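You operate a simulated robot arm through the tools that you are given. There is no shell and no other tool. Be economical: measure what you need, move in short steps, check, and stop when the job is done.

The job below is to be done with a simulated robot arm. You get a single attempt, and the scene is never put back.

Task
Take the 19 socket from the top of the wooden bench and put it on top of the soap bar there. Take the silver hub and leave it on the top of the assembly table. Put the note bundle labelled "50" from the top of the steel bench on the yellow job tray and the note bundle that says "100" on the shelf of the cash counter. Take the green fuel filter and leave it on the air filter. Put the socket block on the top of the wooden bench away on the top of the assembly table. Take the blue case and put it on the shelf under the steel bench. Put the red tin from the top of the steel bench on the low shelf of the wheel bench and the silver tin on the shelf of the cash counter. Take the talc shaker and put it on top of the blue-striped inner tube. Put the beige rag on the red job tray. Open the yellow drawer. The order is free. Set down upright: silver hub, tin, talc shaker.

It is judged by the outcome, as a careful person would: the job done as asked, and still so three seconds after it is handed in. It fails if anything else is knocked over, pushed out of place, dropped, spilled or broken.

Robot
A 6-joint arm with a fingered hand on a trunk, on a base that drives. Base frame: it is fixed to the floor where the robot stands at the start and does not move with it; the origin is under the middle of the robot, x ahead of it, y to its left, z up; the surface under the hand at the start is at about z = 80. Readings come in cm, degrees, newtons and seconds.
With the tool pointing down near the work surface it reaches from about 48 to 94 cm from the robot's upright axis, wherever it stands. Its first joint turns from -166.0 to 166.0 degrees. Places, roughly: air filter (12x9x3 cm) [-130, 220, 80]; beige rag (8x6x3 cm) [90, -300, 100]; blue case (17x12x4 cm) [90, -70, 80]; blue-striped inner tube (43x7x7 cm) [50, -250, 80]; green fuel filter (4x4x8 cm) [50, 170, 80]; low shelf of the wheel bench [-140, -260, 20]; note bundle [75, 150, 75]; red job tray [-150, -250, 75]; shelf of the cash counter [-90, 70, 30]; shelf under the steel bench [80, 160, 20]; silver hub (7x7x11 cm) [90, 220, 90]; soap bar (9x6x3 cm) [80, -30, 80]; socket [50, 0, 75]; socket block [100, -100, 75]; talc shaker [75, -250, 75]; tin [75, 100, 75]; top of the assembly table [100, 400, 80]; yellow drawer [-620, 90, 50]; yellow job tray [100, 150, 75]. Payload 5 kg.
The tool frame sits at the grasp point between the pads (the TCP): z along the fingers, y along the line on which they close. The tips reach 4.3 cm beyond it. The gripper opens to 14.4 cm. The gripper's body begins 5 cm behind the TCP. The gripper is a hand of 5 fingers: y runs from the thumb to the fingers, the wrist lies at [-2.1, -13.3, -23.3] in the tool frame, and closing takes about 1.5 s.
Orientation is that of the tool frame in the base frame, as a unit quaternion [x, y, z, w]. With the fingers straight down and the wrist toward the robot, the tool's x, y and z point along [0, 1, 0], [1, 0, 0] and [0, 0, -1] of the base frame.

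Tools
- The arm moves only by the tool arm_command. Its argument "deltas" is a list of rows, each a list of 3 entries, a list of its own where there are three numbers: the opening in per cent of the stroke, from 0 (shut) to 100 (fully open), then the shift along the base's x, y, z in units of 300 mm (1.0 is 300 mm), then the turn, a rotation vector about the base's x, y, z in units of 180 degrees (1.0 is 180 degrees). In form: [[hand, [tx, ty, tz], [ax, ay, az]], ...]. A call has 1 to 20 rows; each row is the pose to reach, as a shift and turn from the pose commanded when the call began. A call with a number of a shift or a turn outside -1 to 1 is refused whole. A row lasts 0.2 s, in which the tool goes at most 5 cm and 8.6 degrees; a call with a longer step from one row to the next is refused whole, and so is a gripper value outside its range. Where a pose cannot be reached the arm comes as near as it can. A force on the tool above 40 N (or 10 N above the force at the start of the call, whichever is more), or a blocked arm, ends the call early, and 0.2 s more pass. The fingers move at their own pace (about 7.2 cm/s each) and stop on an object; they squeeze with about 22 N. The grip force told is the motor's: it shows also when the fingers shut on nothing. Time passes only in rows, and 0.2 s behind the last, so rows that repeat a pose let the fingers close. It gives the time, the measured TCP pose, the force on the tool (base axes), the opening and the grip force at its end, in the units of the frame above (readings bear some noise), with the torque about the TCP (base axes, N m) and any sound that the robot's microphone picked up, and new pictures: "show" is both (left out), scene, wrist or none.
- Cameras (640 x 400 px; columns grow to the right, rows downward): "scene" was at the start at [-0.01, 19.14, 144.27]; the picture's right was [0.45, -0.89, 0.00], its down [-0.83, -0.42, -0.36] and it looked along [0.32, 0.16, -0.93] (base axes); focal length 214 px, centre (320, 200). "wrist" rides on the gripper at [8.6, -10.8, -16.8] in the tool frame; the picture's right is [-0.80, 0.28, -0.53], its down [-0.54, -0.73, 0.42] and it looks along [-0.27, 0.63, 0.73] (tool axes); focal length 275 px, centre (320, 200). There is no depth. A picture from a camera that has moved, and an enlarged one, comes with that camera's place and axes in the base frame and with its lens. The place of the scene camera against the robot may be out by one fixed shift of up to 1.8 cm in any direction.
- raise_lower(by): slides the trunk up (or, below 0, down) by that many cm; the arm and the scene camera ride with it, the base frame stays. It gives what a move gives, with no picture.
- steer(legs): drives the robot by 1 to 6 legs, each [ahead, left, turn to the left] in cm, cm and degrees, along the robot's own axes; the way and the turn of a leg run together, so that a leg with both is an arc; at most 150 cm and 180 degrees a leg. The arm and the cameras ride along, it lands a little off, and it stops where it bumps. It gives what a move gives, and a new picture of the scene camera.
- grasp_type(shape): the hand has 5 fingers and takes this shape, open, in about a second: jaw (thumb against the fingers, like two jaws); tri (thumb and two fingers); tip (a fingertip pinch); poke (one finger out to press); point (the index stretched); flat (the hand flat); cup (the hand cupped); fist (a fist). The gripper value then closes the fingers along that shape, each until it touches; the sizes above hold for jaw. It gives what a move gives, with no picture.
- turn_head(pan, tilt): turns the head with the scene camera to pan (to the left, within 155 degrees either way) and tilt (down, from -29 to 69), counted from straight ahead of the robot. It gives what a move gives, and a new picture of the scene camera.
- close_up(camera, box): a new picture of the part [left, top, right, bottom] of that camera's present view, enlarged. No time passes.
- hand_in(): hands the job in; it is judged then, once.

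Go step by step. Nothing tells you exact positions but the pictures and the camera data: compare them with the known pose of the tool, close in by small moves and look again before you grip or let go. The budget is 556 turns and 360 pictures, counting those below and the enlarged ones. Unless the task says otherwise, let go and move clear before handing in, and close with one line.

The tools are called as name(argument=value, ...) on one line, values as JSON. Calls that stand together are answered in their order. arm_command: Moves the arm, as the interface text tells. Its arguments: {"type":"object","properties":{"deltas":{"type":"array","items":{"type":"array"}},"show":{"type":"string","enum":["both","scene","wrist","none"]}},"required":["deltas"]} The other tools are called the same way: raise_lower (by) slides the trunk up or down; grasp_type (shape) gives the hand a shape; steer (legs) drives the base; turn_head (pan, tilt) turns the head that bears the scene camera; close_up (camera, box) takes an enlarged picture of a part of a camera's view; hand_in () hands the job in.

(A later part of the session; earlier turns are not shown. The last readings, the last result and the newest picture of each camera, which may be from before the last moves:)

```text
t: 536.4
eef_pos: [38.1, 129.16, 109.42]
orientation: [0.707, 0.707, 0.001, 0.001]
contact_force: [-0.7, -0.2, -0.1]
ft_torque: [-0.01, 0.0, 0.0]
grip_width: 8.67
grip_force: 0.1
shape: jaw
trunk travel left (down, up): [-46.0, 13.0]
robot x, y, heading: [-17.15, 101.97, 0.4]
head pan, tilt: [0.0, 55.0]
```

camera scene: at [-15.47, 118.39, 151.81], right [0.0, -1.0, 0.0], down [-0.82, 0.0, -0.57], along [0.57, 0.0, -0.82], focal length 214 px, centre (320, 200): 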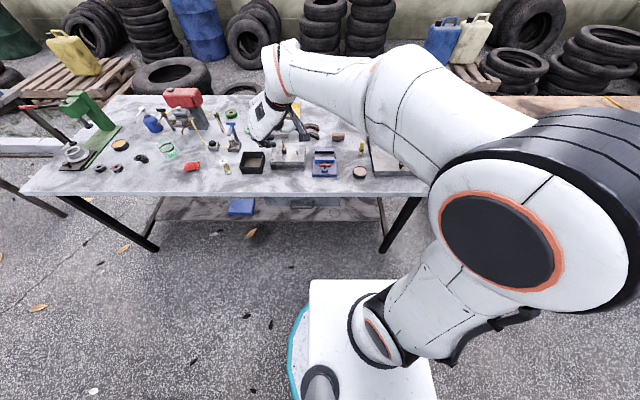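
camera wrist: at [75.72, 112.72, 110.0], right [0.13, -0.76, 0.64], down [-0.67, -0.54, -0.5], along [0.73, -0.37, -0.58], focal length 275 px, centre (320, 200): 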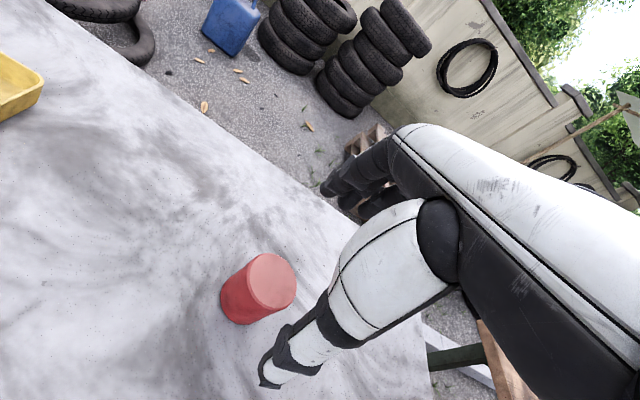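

Fully recovered and level. Now back to the red tin at (89, 101.3).

steer(legs=[[27, 0, 0]])

arm_command(deltas=[[100, [0.1, -0.1, 0], [0, 0, 0]], [100, [0.2, -0.2, 0], [0, 0, 0]], [100, [0.3, -0.3, 0], [0, 0, 0]], [100, [0.4, -0.41, 0], [0, 0, 0]], [100, [0.5, -0.52, 0], [0, 0, 0]], [100, [0.6, -0.63, 0], [0, 0, 0]], [100, [0.7, -0.74, 0], [0, 0, 0]], [100, [0.78, -0.85, 0], [0, 0, 0]], [100, [0.8, -0.92, -0.1], [0, 0, 0]], [100, [0.8, -0.92, -0.24], [0, 0, 0]], [100, [0.8, -0.92, -0.38], [0, 0, 0]], [100, [0.8, -0.92, -0.38], [0, 0, 0]]], show="wrist")

```text
t: 538.3
eef_pos: [65.41, 128.39, 109.36]
orientation: [0.711, 0.703, -0.001, 0.002]
contact_force: [0.3, 0.0, 0.1]
ft_torque: [-0.02, 0.03, 0.01]
grip_width: 8.65
grip_force: 0.0
shape: jaw
trunk travel left (down, up): [-46.0, 13.0]
robot x, y, heading: [9.84, 102.0, -0.3]
head pan, tilt: [0.0, 55.0]
camera scene: at [11.9, 118.34, 151.81], right [-0.01, -1.0, 0.0], down [-0.82, 0.01, -0.57], along [0.57, 0.0, -0.82], focal length 214 px, centre (320, 200)
```

scene: 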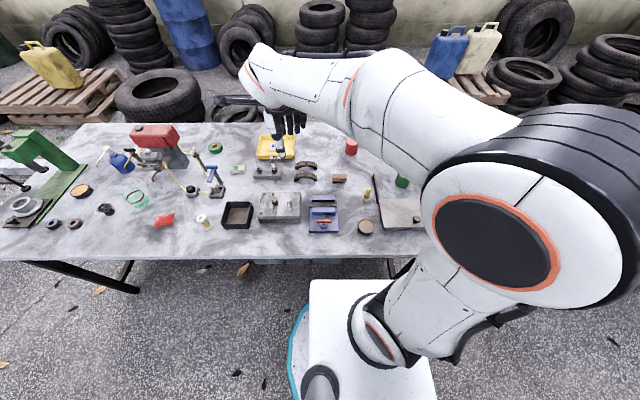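

```text
t: 540.9
eef_pos: [89.38, 100.84, 97.97]
orientation: [0.711, 0.703, 0.0, 0.001]
contact_force: [0.3, -0.2, 0.6]
ft_torque: [0.02, 0.0, 0.01]
grip_width: 14.37
grip_force: 0.0
shape: jaw
trunk travel left (down, up): [-46.0, 13.0]
robot x, y, heading: [9.62, 101.67, -0.5]
head pan, tilt: [0.0, 55.0]
camera wrist: at [78.64, 109.54, 114.79], right [0.27, -0.8, 0.54], down [-0.73, -0.54, -0.42], along [0.62, -0.28, -0.73], focal length 275 px, centre (320, 200)
```

wrist: 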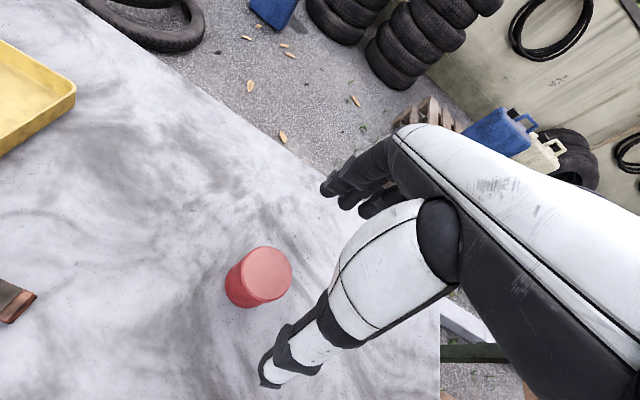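

arm_command(deltas=[[100, [0.013, 0.02, -0.13], [0, 0, 0]], [100, [0.013, 0.02, -0.27], [0, 0, 0]], [100, [0.013, 0.02, -0.41], [0, 0, 0]], [100, [0.013, 0.02, -0.41], [0, 0, 0]], [75, [0.013, 0.02, -0.41], [0, 0, 0]], [50, [0.013, 0.02, -0.41], [0, 0, 0]], [0, [0.013, 0.02, -0.41], [0, 0, 0]], [0, [0.013, 0.02, -0.41], [0, 0, 0]], [0, [0.013, 0.02, -0.41], [0, 0, 0]], [0, [0.013, 0.02, -0.41], [0, 0, 0]]], show="none")

arm_command(deltas=[[0, [0, 0, 0.08], [0, 0, 0]], [0, [0, 0, 0.2], [0, 0, 0]], [0, [0, 0, 0.35], [0, 0, 0]], [0, [0, 0, 0.5], [0, 0, 0]], [0, [-0.05, 0, 0.64], [0, 0, 0]], [0, [-0.15, 0, 0.76], [0, 0, 0]], [0, [-0.28, 0, 0.84], [0, 0, 0]], [0, [-0.42, 0, 0.88], [0, 0, 0]], [0, [-0.56, 0, 0.88], [0, 0, 0]], [0, [-0.7, 0, 0.88], [0, 0, 0]], [0, [-0.78, 0, 0.88], [0, 0, 0]]], show="wrist")

```text
t: 543.1
eef_pos: [90.03, 101.46, 85.63]
orientation: [0.711, 0.703, 0.0, 0.0]
contact_force: [-0.6, -0.2, -0.8]
ft_torque: [0.0, -0.03, 0.0]
grip_width: 5.1
grip_force: 22.0
shape: jaw
trunk travel left (down, up): [-46.0, 13.0]
robot x, y, heading: [9.93, 102.02, -0.5]
head pan, tilt: [0.0, 55.0]
```

```text
t: 545.5
eef_pos: [66.29, 101.26, 112.19]
orientation: [0.711, 0.703, -0.001, 0.001]
contact_force: [0.0, 0.0, -2.3]
ft_torque: [0.0, 0.04, 0.0]
grip_width: 5.06
grip_force: 21.6
shape: jaw
trunk travel left (down, up): [-46.0, 13.0]
robot x, y, heading: [9.36, 101.74, -0.4]
head pan, tilt: [0.0, 55.0]
camera wrist: at [55.52, 110.13, 128.99], right [0.28, -0.8, 0.54], down [-0.73, -0.54, -0.42], along [0.62, -0.28, -0.73], focal length 275 px, centre (320, 200)
```

wrist: 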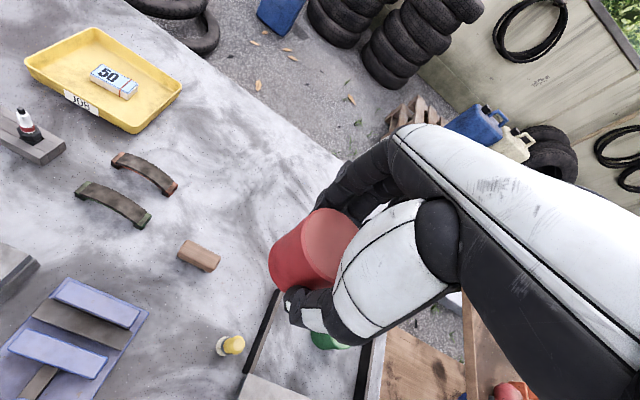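

Red tin held. I drive south along the aisle to the wheel bench.

steer(legs=[[-32, 0, 0.4], [0, -120, 0], [0, -110, 0]])

turn_head(pan=-135, tilt=35)

```text
t: 558.4
eef_pos: [34.1, -127.65, 112.11]
orientation: [0.718, 0.696, 0.0, 0.001]
contact_force: [0.6, 0.1, -1.4]
ft_torque: [0.02, 0.01, -0.01]
grip_width: 5.05
grip_force: 22.5
shape: jaw
trunk travel left (down, up): [-46.0, 13.0]
robot x, y, heading: [-22.9, -126.52, -1.7]
head pan, tilt: [0.0, 55.0]
camera scene: at [-20.02, -109.66, 151.81], right [-0.03, -1.0, 0.0], down [-0.82, 0.02, -0.57], along [0.57, -0.02, -0.82], focal length 214 px, centre (320, 200)
```

scene: 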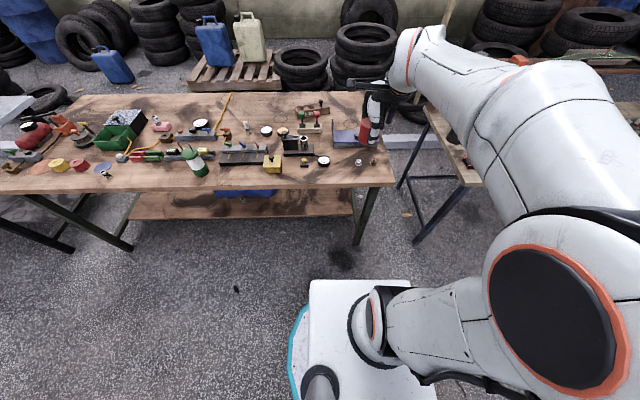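

```text
t: 560.6
eef_pos: [33.96, -127.59, 112.13]
orientation: [0.718, 0.696, -0.001, 0.0]
contact_force: [0.0, 0.5, -2.1]
ft_torque: [-0.03, -0.01, -0.02]
grip_width: 5.09
grip_force: 22.8
shape: jaw
trunk travel left (down, up): [-46.0, 13.0]
robot x, y, heading: [-22.45, -126.23, -1.4]
head pan, tilt: [-135.0, 35.0]
camera scene: at [-33.61, -115.53, 154.64], right [-0.69, 0.73, 0.0], down [0.42, 0.4, -0.82], along [-0.59, -0.56, -0.57], focal length 214 px, centre (320, 200)
```

scene: 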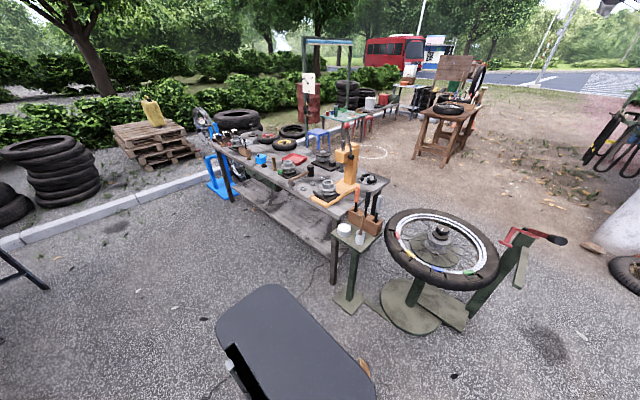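

I see the wheel bench: front edge x ≈ -105, low shelf front ≈ -125, red tray at ≈ (-143, -248). I turn around and move beside it.

steer(legs=[[0, 0, 90], [0, 0, 91], [18, 97, 0]])

turn_head(pan=0, tilt=50)

```text
t: 573.4
eef_pos: [-99.84, -223.62, 112.03]
orientation: [-0.699, 0.715, 0.001, 0.0]
contact_force: [0.0, -0.8, -1.0]
ft_torque: [0.01, 0.02, 0.02]
grip_width: 5.02
grip_force: 21.9
shape: jaw
trunk travel left (down, up): [-46.0, 13.0]
robot x, y, heading: [-42.69, -224.45, 179.0]
head pan, tilt: [-135.0, 35.0]
camera scene: at [-30.05, -233.11, 154.64], right [0.69, -0.72, 0.0], down [-0.41, -0.4, -0.82], along [0.59, 0.57, -0.57], focal length 214 px, centre (320, 200)
```

scene: 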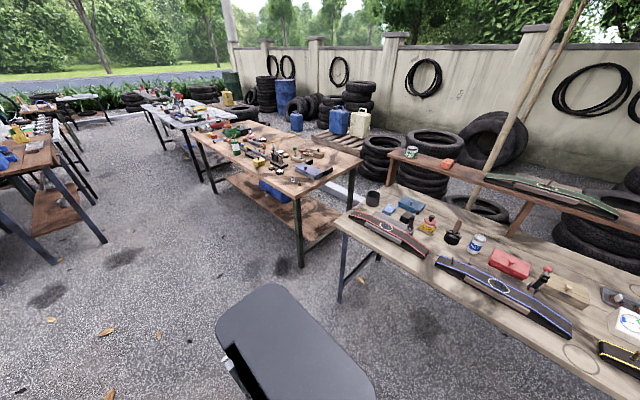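

```text
t: 575.6
eef_pos: [-99.82, -223.7, 112.18]
orientation: [-0.7, 0.714, 0.001, 0.001]
contact_force: [0.4, 0.3, -1.3]
ft_torque: [-0.04, 0.0, -0.01]
grip_width: 5.03
grip_force: 22.4
shape: jaw
trunk travel left (down, up): [-46.0, 13.0]
robot x, y, heading: [-43.4, -225.08, 178.9]
head pan, tilt: [0.0, 50.0]
camera scene: at [-44.09, -239.07, 152.46], right [0.02, 1.0, 0.0], down [0.77, -0.01, -0.64], along [-0.64, 0.01, -0.77], focal length 214 px, centre (320, 200)
```

scene: 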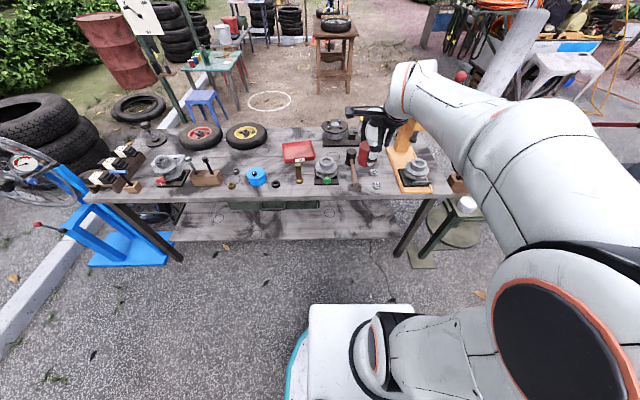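

arm_command(deltas=[[0, [0.1, 0, -0.08], [0, 0, 0]], [0, [0.19, 0, -0.2], [0, 0, 0]], [0, [0.19, 0, -0.35], [0, 0, 0]], [0, [0.19, 0, -0.5], [0, 0, 0]], [0, [0.19, 0, -0.65], [0, 0, 0]], [0, [0.19, 0, -0.65], [0, 0, 0]]], show="none")

raise_lower(by=-40)

raise_lower(by=-6)

arm_command(deltas=[[0, [0, 0, -0.12], [0, 0, 0]], [0, [0, 0, -0.24], [0, 0, 0]], [0, [-0.03, 0, -0.36], [0, 0, 0]], [0, [-0.05, 0, -0.48], [0, 0, 0]], [0, [-0.08, 0, -0.56], [0, 0, 0]], [0, [-0.08, 0, -0.56], [0, 0, 0]]], show="scene")

```text
t: 577.0
eef_pos: [-94.47, -223.8, 92.5]
orientation: [-0.699, 0.715, 0.002, 0.0]
contact_force: [-0.3, -0.3, -2.3]
ft_torque: [-0.05, -0.04, -0.02]
grip_width: 5.02
grip_force: 21.9
shape: jaw
trunk travel left (down, up): [-46.0, 13.0]
robot x, y, heading: [-42.91, -224.7, 178.6]
head pan, tilt: [0.0, 50.0]
```

```text
t: 580.8
eef_pos: [-94.38, -223.8, 52.5]
orientation: [-0.699, 0.715, 0.001, 0.0]
contact_force: [0.6, 0.3, -1.7]
ft_torque: [-0.04, -0.05, -0.01]
grip_width: 5.02
grip_force: 22.3
shape: jaw
trunk travel left (down, up): [-6.0, 53.0]
robot x, y, heading: [-42.97, -224.18, 179.0]
head pan, tilt: [0.0, 50.0]
```

```text
t: 581.8
eef_pos: [-94.49, -223.8, 46.47]
orientation: [-0.699, 0.716, 0.001, 0.001]
contact_force: [-0.7, -0.2, -1.5]
ft_torque: [-0.04, -0.02, -0.02]
grip_width: 5.0
grip_force: 22.0
shape: jaw
trunk travel left (down, up): [0.0, 59.0]
robot x, y, heading: [-42.91, -224.64, 178.9]
head pan, tilt: [0.0, 50.0]
```

```text
t: 583.2
eef_pos: [-97.77, -224.62, 31.53]
orientation: [0.72, -0.694, 0.006, -0.007]
contact_force: [-0.8, 5.9, -1.5]
ft_torque: [-0.59, -0.09, -0.24]
grip_width: 5.02
grip_force: 22.4
shape: jaw
out of reach, approached as far as the arm can: row 2, 3, 4, 5, 6
trunk travel left (down, up): [0.0, 59.0]
robot x, y, heading: [-43.12, -224.54, 179.0]
head pan, tilt: [0.0, 50.0]
camera scene: at [-44.09, -239.07, 106.46], right [0.02, 1.0, 0.0], down [0.77, -0.01, -0.64], along [-0.64, 0.01, -0.77], focal length 214 px, centre (320, 200)
```

scene: 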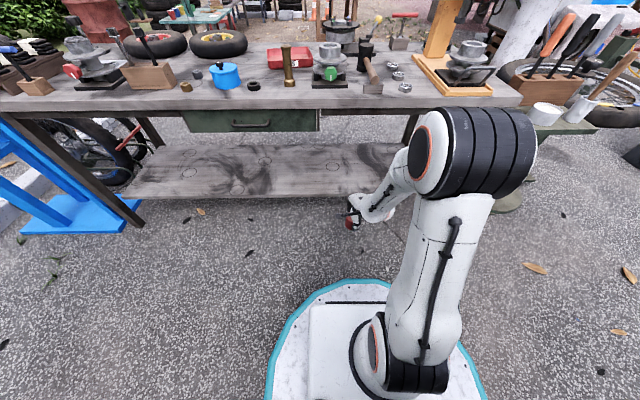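

arm_command(deltas=[[0, [0, 0, 0], [0, 0, 0]], [0, [0, 0, 0], [0, 0, 0]]], show="wrist")

```text
t: 583.8
eef_pos: [-97.96, -224.42, 31.58]
orientation: [-0.699, 0.715, -0.015, -0.002]
contact_force: [0.6, 0.1, -2.4]
ft_torque: [0.03, -0.05, 0.0]
grip_width: 5.01
grip_force: 22.2
shape: jaw
trunk travel left (down, up): [0.0, 59.0]
robot x, y, heading: [-43.22, -224.61, 178.8]
head pan, tilt: [0.0, 50.0]
camera wrist: at [-87.5, -232.97, 49.0], right [-0.28, 0.81, 0.51], down [0.74, 0.52, -0.42], along [-0.61, 0.26, -0.75], focal length 275 px, centre (320, 200)
```

wrist: 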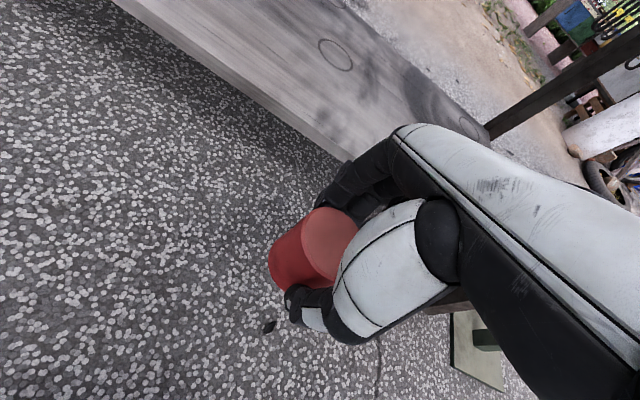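

Calm now. The shelf front is at x ≈ -121. I extend in to x ≈ -128.

arm_command(deltas=[[0, [-0.12, 0, 0], [0, 0, 0]], [0, [-0.24, 0, 0], [0, 0, 0]], [0, [-0.36, 0, 0], [0, 0, 0]], [0, [-0.48, 0, 0], [0, 0, 0]], [0, [-0.6, 0, 0], [0, 0, 0]], [0, [-0.72, 0, 0], [0, 0, 0]], [0, [-0.84, 0, 0], [0, 0, 0]], [0, [-0.96, 0, 0], [0, 0, 0]], [0, [-1.0, 0, 0], [0, 0, 0]], [0, [-1.0, 0, 0], [0, 0, 0]], [0, [-1.0, 0, 0], [0, 0, 0]]], show="both")

```text
t: 586.2
eef_pos: [-127.97, -224.55, 31.89]
orientation: [-0.695, 0.719, -0.005, -0.004]
contact_force: [0.7, 2.9, -2.8]
ft_torque: [-0.11, 0.02, 0.04]
grip_width: 4.96
grip_force: 21.6
shape: jaw
out of reach, approached as far as the arm can: row 1, 2, 3, 5, 6, 7
trunk travel left (down, up): [0.0, 59.0]
robot x, y, heading: [-43.0, -224.79, 179.1]
head pan, tilt: [0.0, 50.0]
camera scene: at [-44.1, -239.06, 106.46], right [0.02, 1.0, 0.0], down [0.77, -0.01, -0.64], along [-0.64, 0.01, -0.77], focal length 214 px, centre (320, 200)
camera wrist: at [-117.29, -233.49, 48.98], right [-0.26, 0.81, 0.52], down [0.74, 0.51, -0.43], along [-0.62, 0.28, -0.73], focal length 275 px, centre (320, 200)
```

scene: 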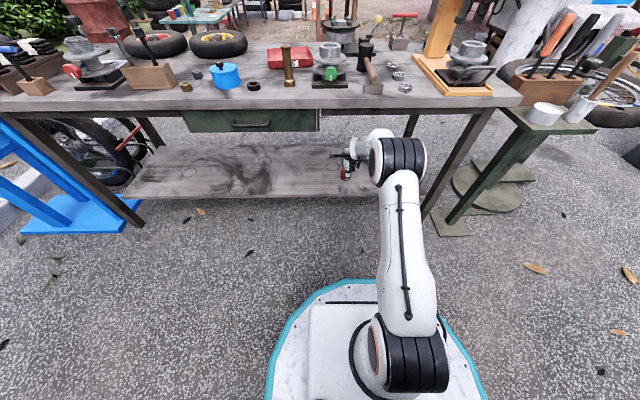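
wrist: 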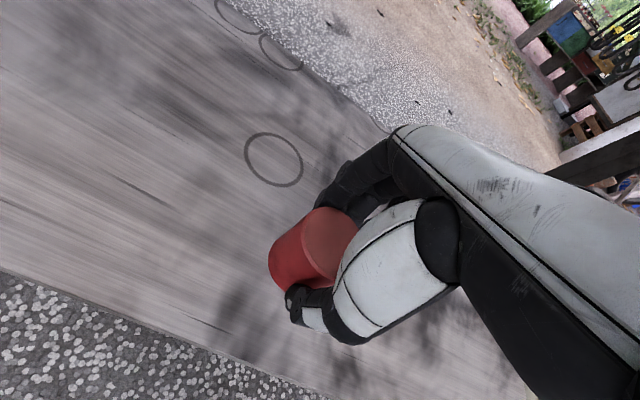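

arm_command(deltas=[[0, [0, 0, -0.07], [0, 0, 0]], [0, [0, 0, -0.14], [0, 0, 0]], [0, [0, 0, -0.2], [0, 0, 0]], [0, [0, 0, -0.2], [0, 0, 0]]], show="none")

arm_command(deltas=[[0, [0, 0, -0.015], [0, 0, 0]], [0, [0, 0, -0.03], [0, 0, 0]], [0, [0, 0, -0.03], [0, 0, 0]]], show="none")

arm_command(deltas=[[0, [0, 0, -0.01], [0, 0, 0]], [0, [0, 0, -0.02], [0, 0, 0]], [0, [0, 0, -0.02], [0, 0, 0]]], show="none")

```text
t: 587.2
eef_pos: [-128.2, -224.3, 26.9]
orientation: [-0.699, 0.715, 0.006, -0.003]
contact_force: [0.0, 3.3, 37.7]
ft_torque: [0.09, 0.03, -0.05]
grip_width: 5.37
grip_force: 22.1
shape: jaw
trunk travel left (down, up): [0.0, 59.0]
robot x, y, heading: [-43.0, -224.42, 178.8]
head pan, tilt: [0.0, 50.0]
```

```text
t: 587.6
eef_pos: [-128.66, -224.18, 26.98]
orientation: [-0.699, 0.715, 0.009, -0.006]
contact_force: [3.8, 0.7, 16.4]
ft_torque: [0.02, -0.16, -0.01]
grip_width: 5.25
grip_force: 21.7
shape: jaw
trunk travel left (down, up): [0.0, 59.0]
robot x, y, heading: [-42.69, -224.49, 178.8]
head pan, tilt: [0.0, 50.0]
stopped in row 1: the force on the tool passed its limit at 52 N (the readings are from after the stop); the commanded pose is now the measured one
```

```text
t: 588.1
eef_pos: [-128.98, -224.31, 27.03]
orientation: [-0.699, 0.715, 0.011, -0.008]
contact_force: [3.6, 0.0, 15.4]
ft_torque: [0.01, -0.23, -0.02]
grip_width: 5.23
grip_force: 21.8
shape: jaw
trunk travel left (down, up): [0.0, 59.0]
robot x, y, heading: [-43.07, -224.66, 179.1]
head pan, tilt: [0.0, 50.0]
stopped in row 2: the force on the tool passed its limit at 43 N (the readings are from after the stop); the commanded pose is now the measured one
```

The shelf is higher here (z ≈ 21.4); the tin is down. I ease off and release.

arm_command(deltas=[[0, [0, 0, 0.01], [0, 0, 0]], [42, [0, 0, 0.01], [0, 0, 0]], [50, [0, 0, 0.01], [0, 0, 0]], [65, [0, 0, 0.01], [0, 0, 0]], [85, [0, 0, 0.01], [0, 0, 0]], [100, [0, 0, 0.01], [0, 0, 0]], [100, [0, 0, 0.06], [0, 0, 0]], [100, [0, 0, 0.15], [0, 0, 0]], [100, [0, 0, 0.25], [0, 0, 0]], [100, [0, 0, 0.25], [0, 0, 0]]], show="wrist")

```text
t: 590.3
eef_pos: [-129.11, -224.33, 34.21]
orientation: [-0.699, 0.715, 0.009, -0.006]
contact_force: [-0.4, -0.4, -0.2]
ft_torque: [0.01, 0.02, 0.0]
grip_width: 14.35
grip_force: 0.0
shape: jaw
trunk travel left (down, up): [0.0, 59.0]
robot x, y, heading: [-43.16, -224.38, 179.0]
head pan, tilt: [0.0, 50.0]
camera wrist: at [-117.99, -233.39, 50.84], right [-0.25, 0.8, 0.54], down [0.73, 0.53, -0.44], along [-0.64, 0.28, -0.72], focal length 275 px, centre (320, 200)
```

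wrist: 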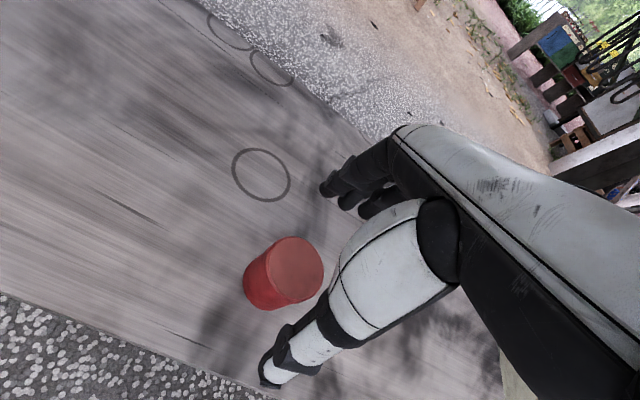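

Tin upright on the low shelf. I retract.

arm_command(deltas=[[100, [0, 0, 0.04], [0, 0, 0]], [100, [0.12, 0, 0.04], [0, 0, 0]], [100, [0.26, 0, 0.04], [0, 0, 0]], [100, [0.4, 0, 0.04], [0, 0, 0]], [100, [0.54, 0, 0.04], [0, 0, 0]], [100, [0.68, 0, 0.04], [0, 0, 0]], [100, [0.82, 0, 0.04], [0, 0, 0]], [100, [0.96, 0, 0.04], [0, 0, 0]], [100, [1.0, 0, 0.04], [0, 0, 0]]], show="none")

arm_command(deltas=[[60, [0.08, 0, 0.05], [0, 0, 0]], [60, [0.16, 0, 0.15], [0, 0, 0]], [60, [0.16, 0, 0.28], [0, 0, 0]], [60, [0.16, 0, 0.4], [0, 0, 0]], [60, [0.16, 0, 0.4], [0, 0, 0]]], show="none")

raise_lower(by=40)

arm_command(deltas=[[60, [-0.02, 0, 0.12], [0, 0, 0]], [60, [-0.04, 0, 0.25], [0, 0, 0]], [60, [-0.06, 0, 0.38], [0, 0, 0]], [60, [-0.08, 0, 0.51], [0, 0, 0]], [60, [-0.1, 0, 0.64], [0, 0, 0]], [60, [-0.1, 0, 0.77], [0, 0, 0]], [60, [-0.1, 0, 0.85], [0, 0, 0]]], show="none")

```text
t: 592.3
eef_pos: [-98.77, -224.32, 35.27]
orientation: [-0.699, 0.715, 0.009, -0.007]
contact_force: [-0.4, -0.3, -0.4]
ft_torque: [0.03, 0.03, -0.02]
grip_width: 14.39
grip_force: 0.1
shape: jaw
trunk travel left (down, up): [0.0, 59.0]
robot x, y, heading: [-43.04, -224.15, 178.7]
head pan, tilt: [0.0, 50.0]
```

```text
t: 593.5
eef_pos: [-93.76, -224.19, 47.28]
orientation: [-0.699, 0.715, 0.009, -0.007]
contact_force: [0.0, 0.0, -0.4]
ft_torque: [0.01, 0.01, -0.02]
grip_width: 8.67
grip_force: 0.1
shape: jaw
out of reach, approached as far as the arm can: row 3
trunk travel left (down, up): [0.0, 59.0]
robot x, y, heading: [-43.22, -224.52, 178.7]
head pan, tilt: [0.0, 50.0]
```

```text
t: 597.4
eef_pos: [-93.79, -224.25, 87.12]
orientation: [-0.699, 0.715, 0.009, -0.006]
contact_force: [-0.4, 0.4, 0.1]
ft_torque: [0.01, 0.0, 0.03]
grip_width: 8.66
grip_force: 0.0
shape: jaw
trunk travel left (down, up): [-40.0, 19.0]
robot x, y, heading: [-43.39, -224.52, 178.9]
head pan, tilt: [0.0, 50.0]
```

```text
t: 599.0
eef_pos: [-96.83, -224.47, 112.93]
orientation: [-0.7, 0.714, 0.008, -0.006]
contact_force: [0.5, -0.4, 0.0]
ft_torque: [0.0, 0.0, 0.02]
grip_width: 8.66
grip_force: 0.1
shape: jaw
trunk travel left (down, up): [-40.0, 19.0]
robot x, y, heading: [-42.93, -224.6, 178.9]
head pan, tilt: [0.0, 50.0]
```

Next the talc shaker and the inner tube on the bench across the aisle. I turn around.

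steer(legs=[[0, 0, 90], [0, 0, 91], [22, -22, 0]])

turn_head(pan=0, tilt=45)

close_up(camera="scene", box=[180, 80, 440, 240])

```text
t: 608.6
eef_pos: [31.74, -248.08, 112.83]
orientation: [0.718, 0.696, 0.007, 0.009]
contact_force: [0.0, 0.0, -0.8]
ft_torque: [0.0, -0.02, -0.01]
grip_width: 8.67
grip_force: 0.1
shape: jaw
trunk travel left (down, up): [-40.0, 19.0]
robot x, y, heading: [-21.97, -247.48, -1.6]
head pan, tilt: [0.0, 50.0]
camera scene: at [-18.92, -230.86, 146.46], right [-0.03, -1.0, 0.0], down [-0.77, 0.02, -0.64], along [0.64, -0.02, -0.77], focal length 214 px, centre (320, 200)
```

scene: 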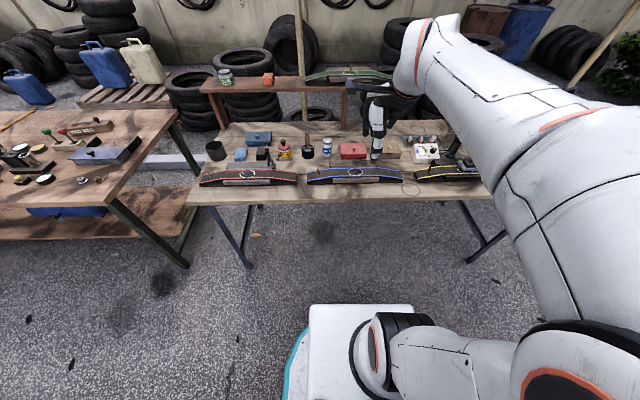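

```text
t: 609.3
eef_pos: [31.74, -248.21, 112.91]
orientation: [0.719, 0.695, 0.006, 0.009]
contact_force: [-0.5, -0.2, 0.0]
ft_torque: [0.03, 0.04, -0.02]
grip_width: 8.65
grip_force: 0.0
shape: jaw
trunk travel left (down, up): [-40.0, 19.0]
robot x, y, heading: [-22.03, -247.33, -1.7]
head pan, tilt: [0.0, 45.0]
camera scene: at [-18.5, -230.87, 147.15], right [-0.03, -1.0, 0.0], down [-0.71, 0.02, -0.71], along [0.71, -0.02, -0.71], focal length 214 px, centre (320, 200)
```

scene: 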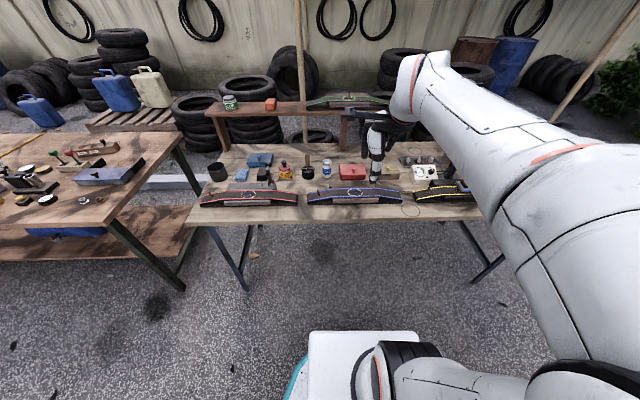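

```text
2.46 times, centred on (310, 160) of scene
camera zoom: at [-18.5, -230.87, 147.15], right [-0.03, -1.0, 0.0], down [-0.71, 0.02, -0.71], along [0.71, -0.02, -0.71], focal length 528 px, centre (345, 298)
```

zoom: 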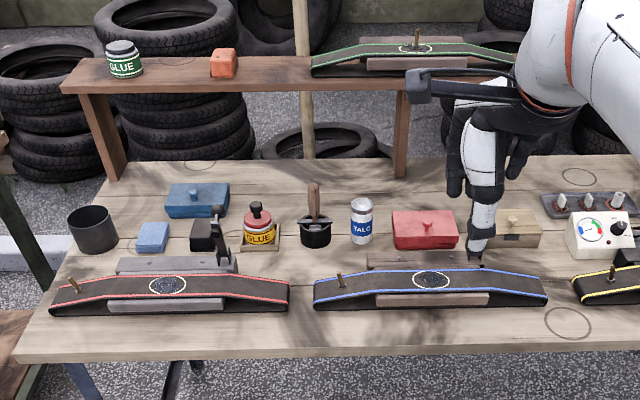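

The TALC shaker is near (64, -238), and the blue-striped tube's flat middle near (45, -249). I move closer and over the talc.

grasp_type(shape="tip")

steer(legs=[[12, 4, 1.7]])

arm_command(deltas=[[65, [0.1, 0.05, 0], [0, 0, 0]], [65, [0.2, 0.1, -0.02], [0, 0, 0]], [65, [0.32, 0.14, -0.06], [0, 0, 0]], [65, [0.44, 0.16, -0.1], [0, 0, 0]], [65, [0.55, 0.18, -0.15], [0, 0, 0]], [65, [0.6, 0.2, -0.25], [0, 0, 0]], [65, [0.6, 0.2, -0.25], [0, 0, 0]]], show="wrist")

```text
t: 610.2
eef_pos: [31.79, -248.09, 112.9]
orientation: [0.719, 0.695, 0.006, 0.009]
contact_force: [-0.1, 0.3, -0.1]
ft_torque: [0.01, 0.01, 0.0]
grip_width: 14.41
grip_force: 0.0
shape: tip
trunk travel left (down, up): [-40.0, 19.0]
robot x, y, heading: [-21.84, -247.69, -1.9]
head pan, tilt: [0.0, 45.0]
```

```text
t: 611.5
eef_pos: [43.53, -242.54, 112.97]
orientation: [0.708, 0.706, 0.006, 0.008]
contact_force: [0.7, 0.2, 0.2]
ft_torque: [0.05, 0.0, -0.03]
grip_width: 14.4
grip_force: 0.1
shape: tip
trunk travel left (down, up): [-40.0, 19.0]
robot x, y, heading: [-10.13, -243.49, 0.1]
head pan, tilt: [0.0, 45.0]
camera scene: at [-7.11, -226.95, 147.15], right [0.0, -1.0, 0.0], down [-0.71, 0.0, -0.71], along [0.71, 0.0, -0.71], focal length 214 px, centre (320, 200)
```

scene: 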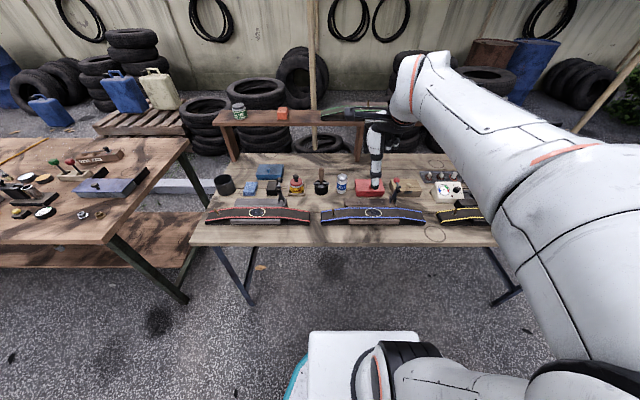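

```text
t: 613.1
eef_pos: [61.57, -236.56, 105.25]
orientation: [0.707, 0.707, 0.006, 0.009]
contact_force: [1.0, -0.1, -0.4]
ft_torque: [-0.03, 0.03, -0.02]
grip_width: 9.41
grip_force: 0.1
shape: tip
trunk travel left (down, up): [-40.0, 19.0]
robot x, y, heading: [-10.24, -243.41, 0.4]
head pan, tilt: [0.0, 45.0]
camera wrist: at [50.48, -227.97, 121.9], right [0.27, -0.8, 0.54], down [-0.72, -0.54, -0.44], along [0.64, -0.27, -0.72], focal length 275 px, centre (320, 200)
```

wrist: 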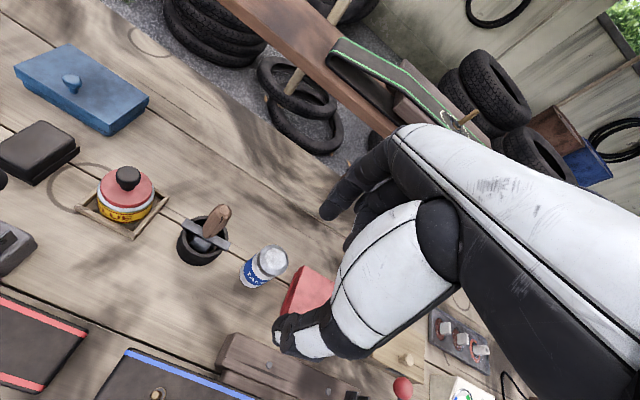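

arm_command(deltas=[[60, [0.08, -0.03, 0], [0, 0, 0]], [60, [0.163, -0.05, -0.08], [0, 0, 0]], [60, [0.163, -0.05, -0.2], [0, 0, 0]], [60, [0.163, -0.05, -0.3], [0, 0, 0]], [60, [0.163, -0.05, -0.3], [0, 0, 0]]], show="wrist")

```text
t: 614.3
eef_pos: [66.53, -238.17, 96.35]
orientation: [0.708, 0.707, 0.006, 0.008]
contact_force: [0.6, 0.0, -0.5]
ft_torque: [0.0, 0.02, -0.03]
grip_width: 8.69
grip_force: 0.0
shape: tip
trunk travel left (down, up): [-40.0, 19.0]
robot x, y, heading: [-10.26, -243.71, 0.2]
head pan, tilt: [0.0, 45.0]
camera wrist: at [55.38, -229.6, 113.02], right [0.27, -0.8, 0.54], down [-0.72, -0.54, -0.44], along [0.64, -0.27, -0.72], focal length 275 px, centre (320, 200)
```

wrist: 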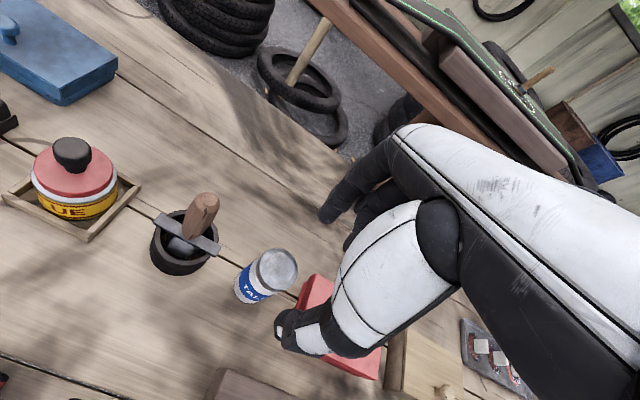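

arm_command(deltas=[[60, [0.02, 0.02, -0.12], [0, 0, 0]], [60, [0.02, 0.02, -0.25], [0, 0, 0]], [60, [0.02, 0.02, -0.37], [0, 0, 0]], [60, [0.02, 0.02, -0.37], [0, 0, 0]], [45, [0.02, 0.02, -0.37], [0, 0, 0]], [0, [0.02, 0.02, -0.37], [0, 0, 0]], [0, [0.02, 0.02, -0.37], [0, 0, 0]], [0, [0.02, 0.02, -0.37], [0, 0, 0]]], show="wrist")

```text
t: 616.1
eef_pos: [67.11, -237.55, 86.17]
orientation: [0.707, 0.707, 0.011, 0.012]
contact_force: [8.0, 0.1, 34.4]
ft_torque: [-0.47, -0.39, 0.11]
grip_width: 3.94
grip_force: 21.7
shape: tip
trunk travel left (down, up): [-40.0, 19.0]
robot x, y, heading: [-10.24, -243.48, -0.0]
head pan, tilt: [0.0, 45.0]
camera wrist: at [55.69, -228.94, 102.59], right [0.27, -0.8, 0.55], down [-0.71, -0.54, -0.45], along [0.65, -0.27, -0.71], focal length 275 px, centre (320, 200)
```

wrist: 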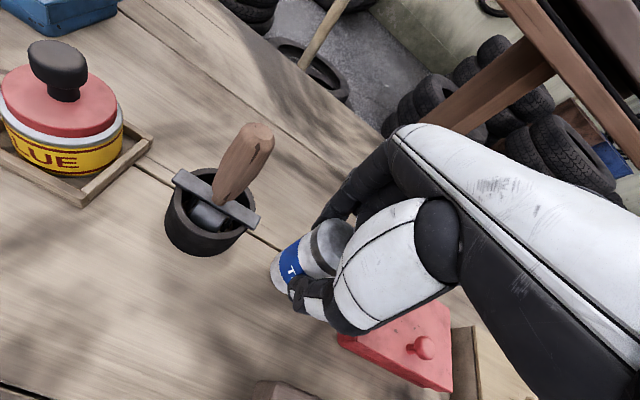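

Gripped (the folded fingers touched lightly). I lift.

arm_command(deltas=[[0, [0, 0, 0.03], [0, 0, 0]], [0, [0, 0, 0.1], [0, 0, 0]], [0, [0, 0, 0.22], [0, 0, 0]], [0, [0, 0, 0.36], [0, 0, 0]], [0, [0, 0, 0.46], [0, 0, 0]], [0, [0, 0, 0.46], [0, 0, 0]]], show="wrist")

close_up(camera="scene", box=[270, 140, 440, 240])

```text
t: 617.5
eef_pos: [67.31, -237.7, 99.13]
orientation: [0.707, 0.707, 0.006, 0.009]
contact_force: [-0.2, -0.6, -1.3]
ft_torque: [-0.01, 0.0, -0.02]
grip_width: 3.91
grip_force: 21.9
shape: tip
trunk travel left (down, up): [-40.0, 19.0]
robot x, y, heading: [-9.91, -243.55, 0.3]
head pan, tilt: [0.0, 45.0]
camera wrist: at [56.16, -228.99, 115.79], right [0.27, -0.8, 0.54], down [-0.72, -0.54, -0.44], along [0.64, -0.27, -0.72], focal length 275 px, centre (320, 200)
```

wrist: 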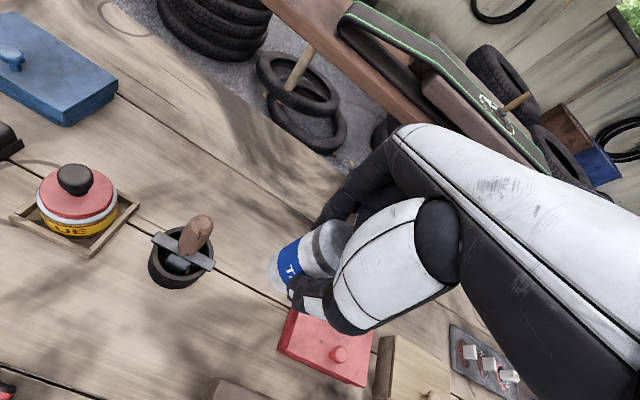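

```text
3.76 times, centred on (355, 190) of scene
camera zoom: at [-7.12, -226.94, 147.15], right [0.0, -1.0, 0.0], down [-0.71, 0.0, -0.71], along [0.71, 0.0, -0.71], focal length 807 px, centre (188, 238)
```

zoom: 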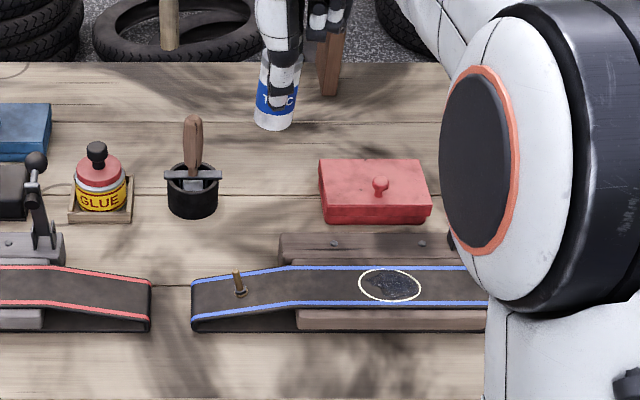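

arm_command(deltas=[[0, [-0.05, -0.02, 0.12], [0, 0, 0]], [0, [-0.18, -0.05, 0.2], [0, 0, 0]], [0, [-0.32, -0.08, 0.25], [0, 0, 0]], [0, [-0.46, -0.11, 0.25], [0, 0, 0]], [0, [-0.6, -0.14, 0.25], [0, 0, 0]], [0, [-0.71, -0.16, 0.25], [0, 0, 0]], [0, [-0.71, -0.16, 0.25], [0, 0, 0]]], show="wrist")

close_up(camera="wrist", box=[120, 180, 380, 400])

```text
t: 619.1
eef_pos: [45.77, -242.6, 106.34]
orientation: [0.707, 0.707, 0.006, 0.009]
contact_force: [0.3, -0.5, -0.7]
ft_torque: [-0.02, 0.01, -0.02]
grip_width: 3.88
grip_force: 21.7
shape: tip
trunk travel left (down, up): [-40.0, 19.0]
robot x, y, heading: [-10.29, -243.45, 0.4]
head pan, tilt: [0.0, 45.0]
camera wrist: at [34.62, -234.07, 123.0], right [0.27, -0.8, 0.54], down [-0.72, -0.54, -0.44], along [0.64, -0.27, -0.72], focal length 275 px, centre (320, 200)
```

wrist: 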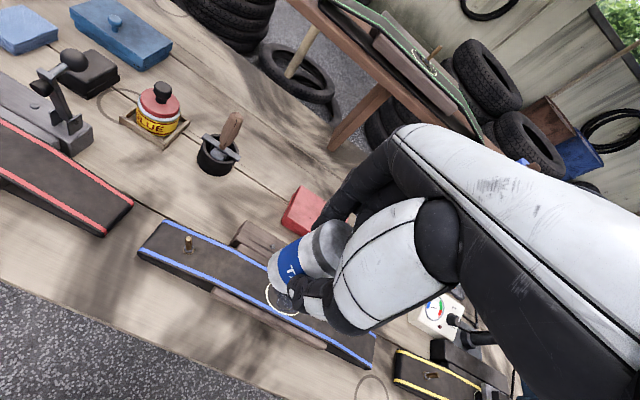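

```text
1.82 times, centred on (250, 290) of wrist
camera zoom: at [34.62, -234.07, 123.0], right [0.27, -0.8, 0.54], down [-0.72, -0.54, -0.44], along [0.64, -0.27, -0.72], focal length 500 px, centre (447, 36)
```

zoom: 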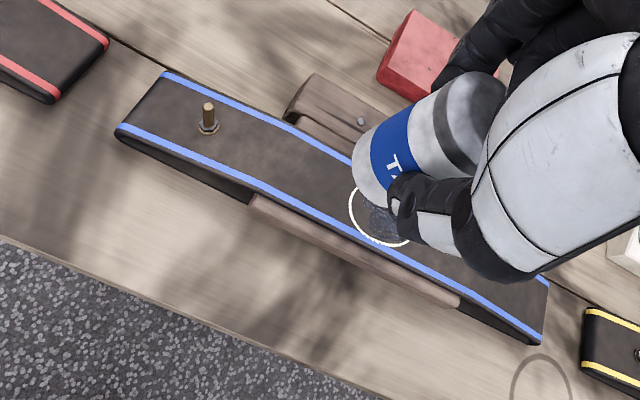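

The left flat part of the tube is at about (48.6, -242.3), top z ≈ 84. I position the talc over it.

arm_command(deltas=[[0, [0.05, 0.005, -0.08], [0, 0, 0]], [0, [0.093, 0.01, -0.2], [0, 0, 0]], [0, [0.093, 0.01, -0.33], [0, 0, 0]], [0, [0.093, 0.01, -0.33], [0, 0, 0]]], show="none")

close_up(camera="wrist", box=[160, 180, 360, 340])

close_up(camera="scene", box=[300, 160, 412, 230])

```text
t: 620.1
eef_pos: [48.55, -241.96, 96.46]
orientation: [0.707, 0.707, 0.007, 0.008]
contact_force: [-0.7, 0.1, -2.8]
ft_torque: [0.02, -0.02, -0.01]
grip_width: 3.91
grip_force: 21.7
shape: tip
trunk travel left (down, up): [-40.0, 19.0]
robot x, y, heading: [-10.07, -243.84, 0.3]
head pan, tilt: [0.0, 45.0]
```

```text
2.50 times, centred on (260, 260) of wrist
camera zoom: at [37.5, -233.46, 113.15], right [0.27, -0.8, 0.54], down [-0.72, -0.54, -0.44], along [0.64, -0.27, -0.72], focal length 688 px, centre (470, 50)
```

zoom: 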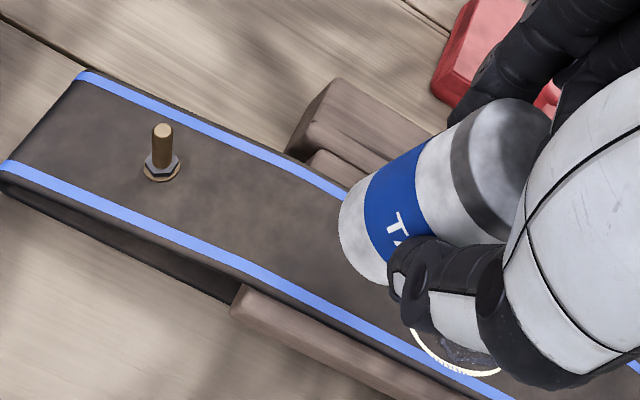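

```text
5.71 times, centred on (356, 195) of scene
camera zoom: at [-7.1, -226.94, 147.15], right [0.0, -1.0, 0.0], down [-0.71, 0.0, -0.71], along [0.71, 0.0, -0.71], focal length 1226 px, centre (114, 229)
```

zoom: 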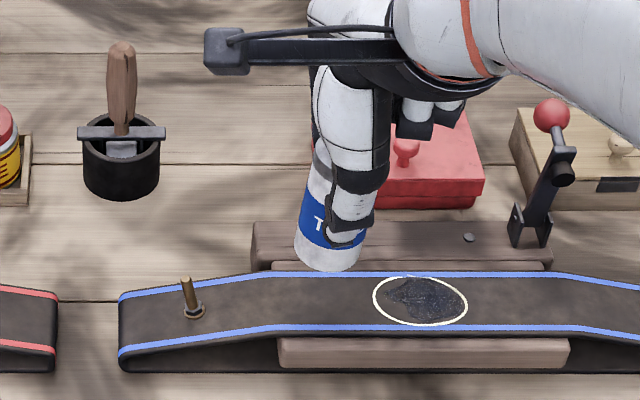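

Alignment looks right. I lower to contact.

arm_command(deltas=[[0, [0, 0, -0.05], [0, 0, 0]], [0, [0, 0, -0.09], [0, 0, 0]], [0, [0, 0, -0.09], [0, 0, 0]]], show="none")

arm_command(deltas=[[0, [0, 0, -0.01], [0, 0, 0]], [0, [0, 0, -0.02], [0, 0, 0]], [0, [0, 0, -0.02], [0, 0, 0]]], show="none")

arm_command(deltas=[[0, [0, 0, -0.01], [0, 0, 0]], [0, [0, 0, -0.02], [0, 0, 0]], [0, [0, 0, -0.02], [0, 0, 0]]], show="none")

```text
t: 620.9
eef_pos: [48.71, -241.93, 93.96]
orientation: [0.707, 0.707, 0.006, 0.008]
contact_force: [0.0, -0.4, -1.6]
ft_torque: [0.01, 0.0, 0.0]
grip_width: 3.89
grip_force: 21.8
shape: tip
trunk travel left (down, up): [-40.0, 19.0]
robot x, y, heading: [-10.2, -243.54, 0.1]
head pan, tilt: [0.0, 45.0]
```

```text
t: 621.7
eef_pos: [48.6, -242.02, 93.43]
orientation: [0.708, 0.706, 0.006, 0.008]
contact_force: [-0.4, 0.9, -1.1]
ft_torque: [0.01, -0.01, 0.04]
grip_width: 3.88
grip_force: 22.4
shape: tip
trunk travel left (down, up): [-40.0, 19.0]
robot x, y, heading: [-9.9, -243.54, 0.1]
head pan, tilt: [0.0, 45.0]
```

```text
t: 622.5
eef_pos: [48.48, -242.04, 92.85]
orientation: [0.708, 0.706, 0.006, 0.008]
contact_force: [-0.3, 0.5, -0.7]
ft_torque: [0.02, 0.0, 0.0]
grip_width: 3.88
grip_force: 22.7
shape: tip
trunk travel left (down, up): [-40.0, 19.0]
robot x, y, heading: [-10.27, -243.68, -0.1]
head pan, tilt: [0.0, 45.0]
```

arm_command(deltas=[[0, [0, 0, -0.01], [0, 0, 0]], [0, [0, 0, -0.02], [0, 0, 0]], [0, [0, 0, -0.02], [0, 0, 0]]], show="none")

arm_command(deltas=[[0, [0, 0, -0.01], [0, 0, 0]], [0, [0, 0, -0.02], [0, 0, 0]], [0, [0, 0, -0.02], [0, 0, 0]]], show="none")

close_up(camera="scene", box=[320, 170, 400, 220])

```text
t: 623.3
eef_pos: [48.55, -241.97, 92.3]
orientation: [0.708, 0.706, 0.006, 0.008]
contact_force: [-0.6, 1.1, -0.1]
ft_torque: [-0.02, 0.01, 0.01]
grip_width: 3.87
grip_force: 22.2
shape: tip
trunk travel left (down, up): [-40.0, 19.0]
robot x, y, heading: [-10.43, -243.65, -0.1]
head pan, tilt: [0.0, 45.0]
```

```text
t: 624.1
eef_pos: [48.5, -242.0, 91.66]
orientation: [0.708, 0.706, 0.006, 0.009]
contact_force: [0.1, 0.7, -1.4]
ft_torque: [-0.02, 0.02, -0.01]
grip_width: 3.86
grip_force: 22.3
shape: tip
trunk travel left (down, up): [-40.0, 19.0]
robot x, y, heading: [-10.37, -243.68, -0.1]
head pan, tilt: [0.0, 45.0]
```

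```text
8.00 times, centred on (360, 195) of scene
camera zoom: at [-7.12, -226.95, 147.15], right [0.0, -1.0, 0.0], down [-0.71, 0.0, -0.71], along [0.71, 0.0, -0.71], focal length 1716 px, centre (0, 240)
```

zoom: 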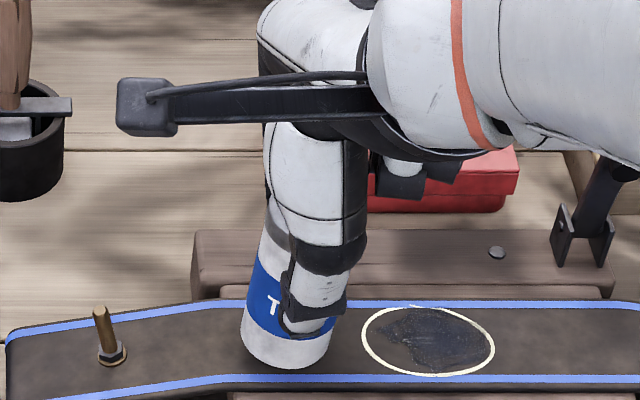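

arm_command(deltas=[[0, [0, -0.012, 0], [0, 0, 0]], [0, [0, -0.023, -0.01], [0, 0, 0]], [0, [0, -0.023, -0.02], [0, 0, 0]], [0, [0, -0.023, -0.02], [0, 0, 0]]], show="none")

arm_command(deltas=[[0, [0, 0, -0.01], [0, 0, 0]], [0, [0, 0, -0.02], [0, 0, 0]], [0, [0, 0, -0.02], [0, 0, 0]]], show="none")

arm_command(deltas=[[0, [0, 0, -0.01], [0, 0, 0]], [0, [0, 0, -0.02], [0, 0, 0]], [0, [0, 0, -0.02], [0, 0, 0]]], show="none")

```text
t: 625.1
eef_pos: [48.53, -242.66, 90.87]
orientation: [0.707, 0.707, 0.006, 0.009]
contact_force: [-0.2, 0.3, -0.4]
ft_torque: [-0.01, 0.0, 0.01]
grip_width: 3.88
grip_force: 21.9
shape: tip
trunk travel left (down, up): [-40.0, 19.0]
robot x, y, heading: [-10.13, -243.72, 0.1]
head pan, tilt: [0.0, 45.0]
```

```text
t: 625.9
eef_pos: [48.52, -242.57, 90.65]
orientation: [0.708, 0.707, 0.007, 0.01]
contact_force: [-3.3, 4.8, 22.1]
ft_torque: [-0.13, 0.05, -0.03]
grip_width: 3.9
grip_force: 21.9
shape: tip
trunk travel left (down, up): [-40.0, 19.0]
robot x, y, heading: [-10.29, -243.67, 0.2]
head pan, tilt: [0.0, 45.0]
```

```text
t: 626.4
eef_pos: [48.71, -242.59, 90.47]
orientation: [0.707, 0.707, 0.012, 0.013]
contact_force: [-4.6, 2.1, 15.4]
ft_torque: [0.0, 0.13, -0.08]
grip_width: 4.01
grip_force: 22.5
shape: tip
trunk travel left (down, up): [-40.0, 19.0]
robot x, y, heading: [-10.56, -243.66, 0.4]
head pan, tilt: [0.0, 45.0]
stopped in row 2: the force on the tool passed its limit at 43 N (the readings are from after the stop); the commanded pose is now the measured one
```

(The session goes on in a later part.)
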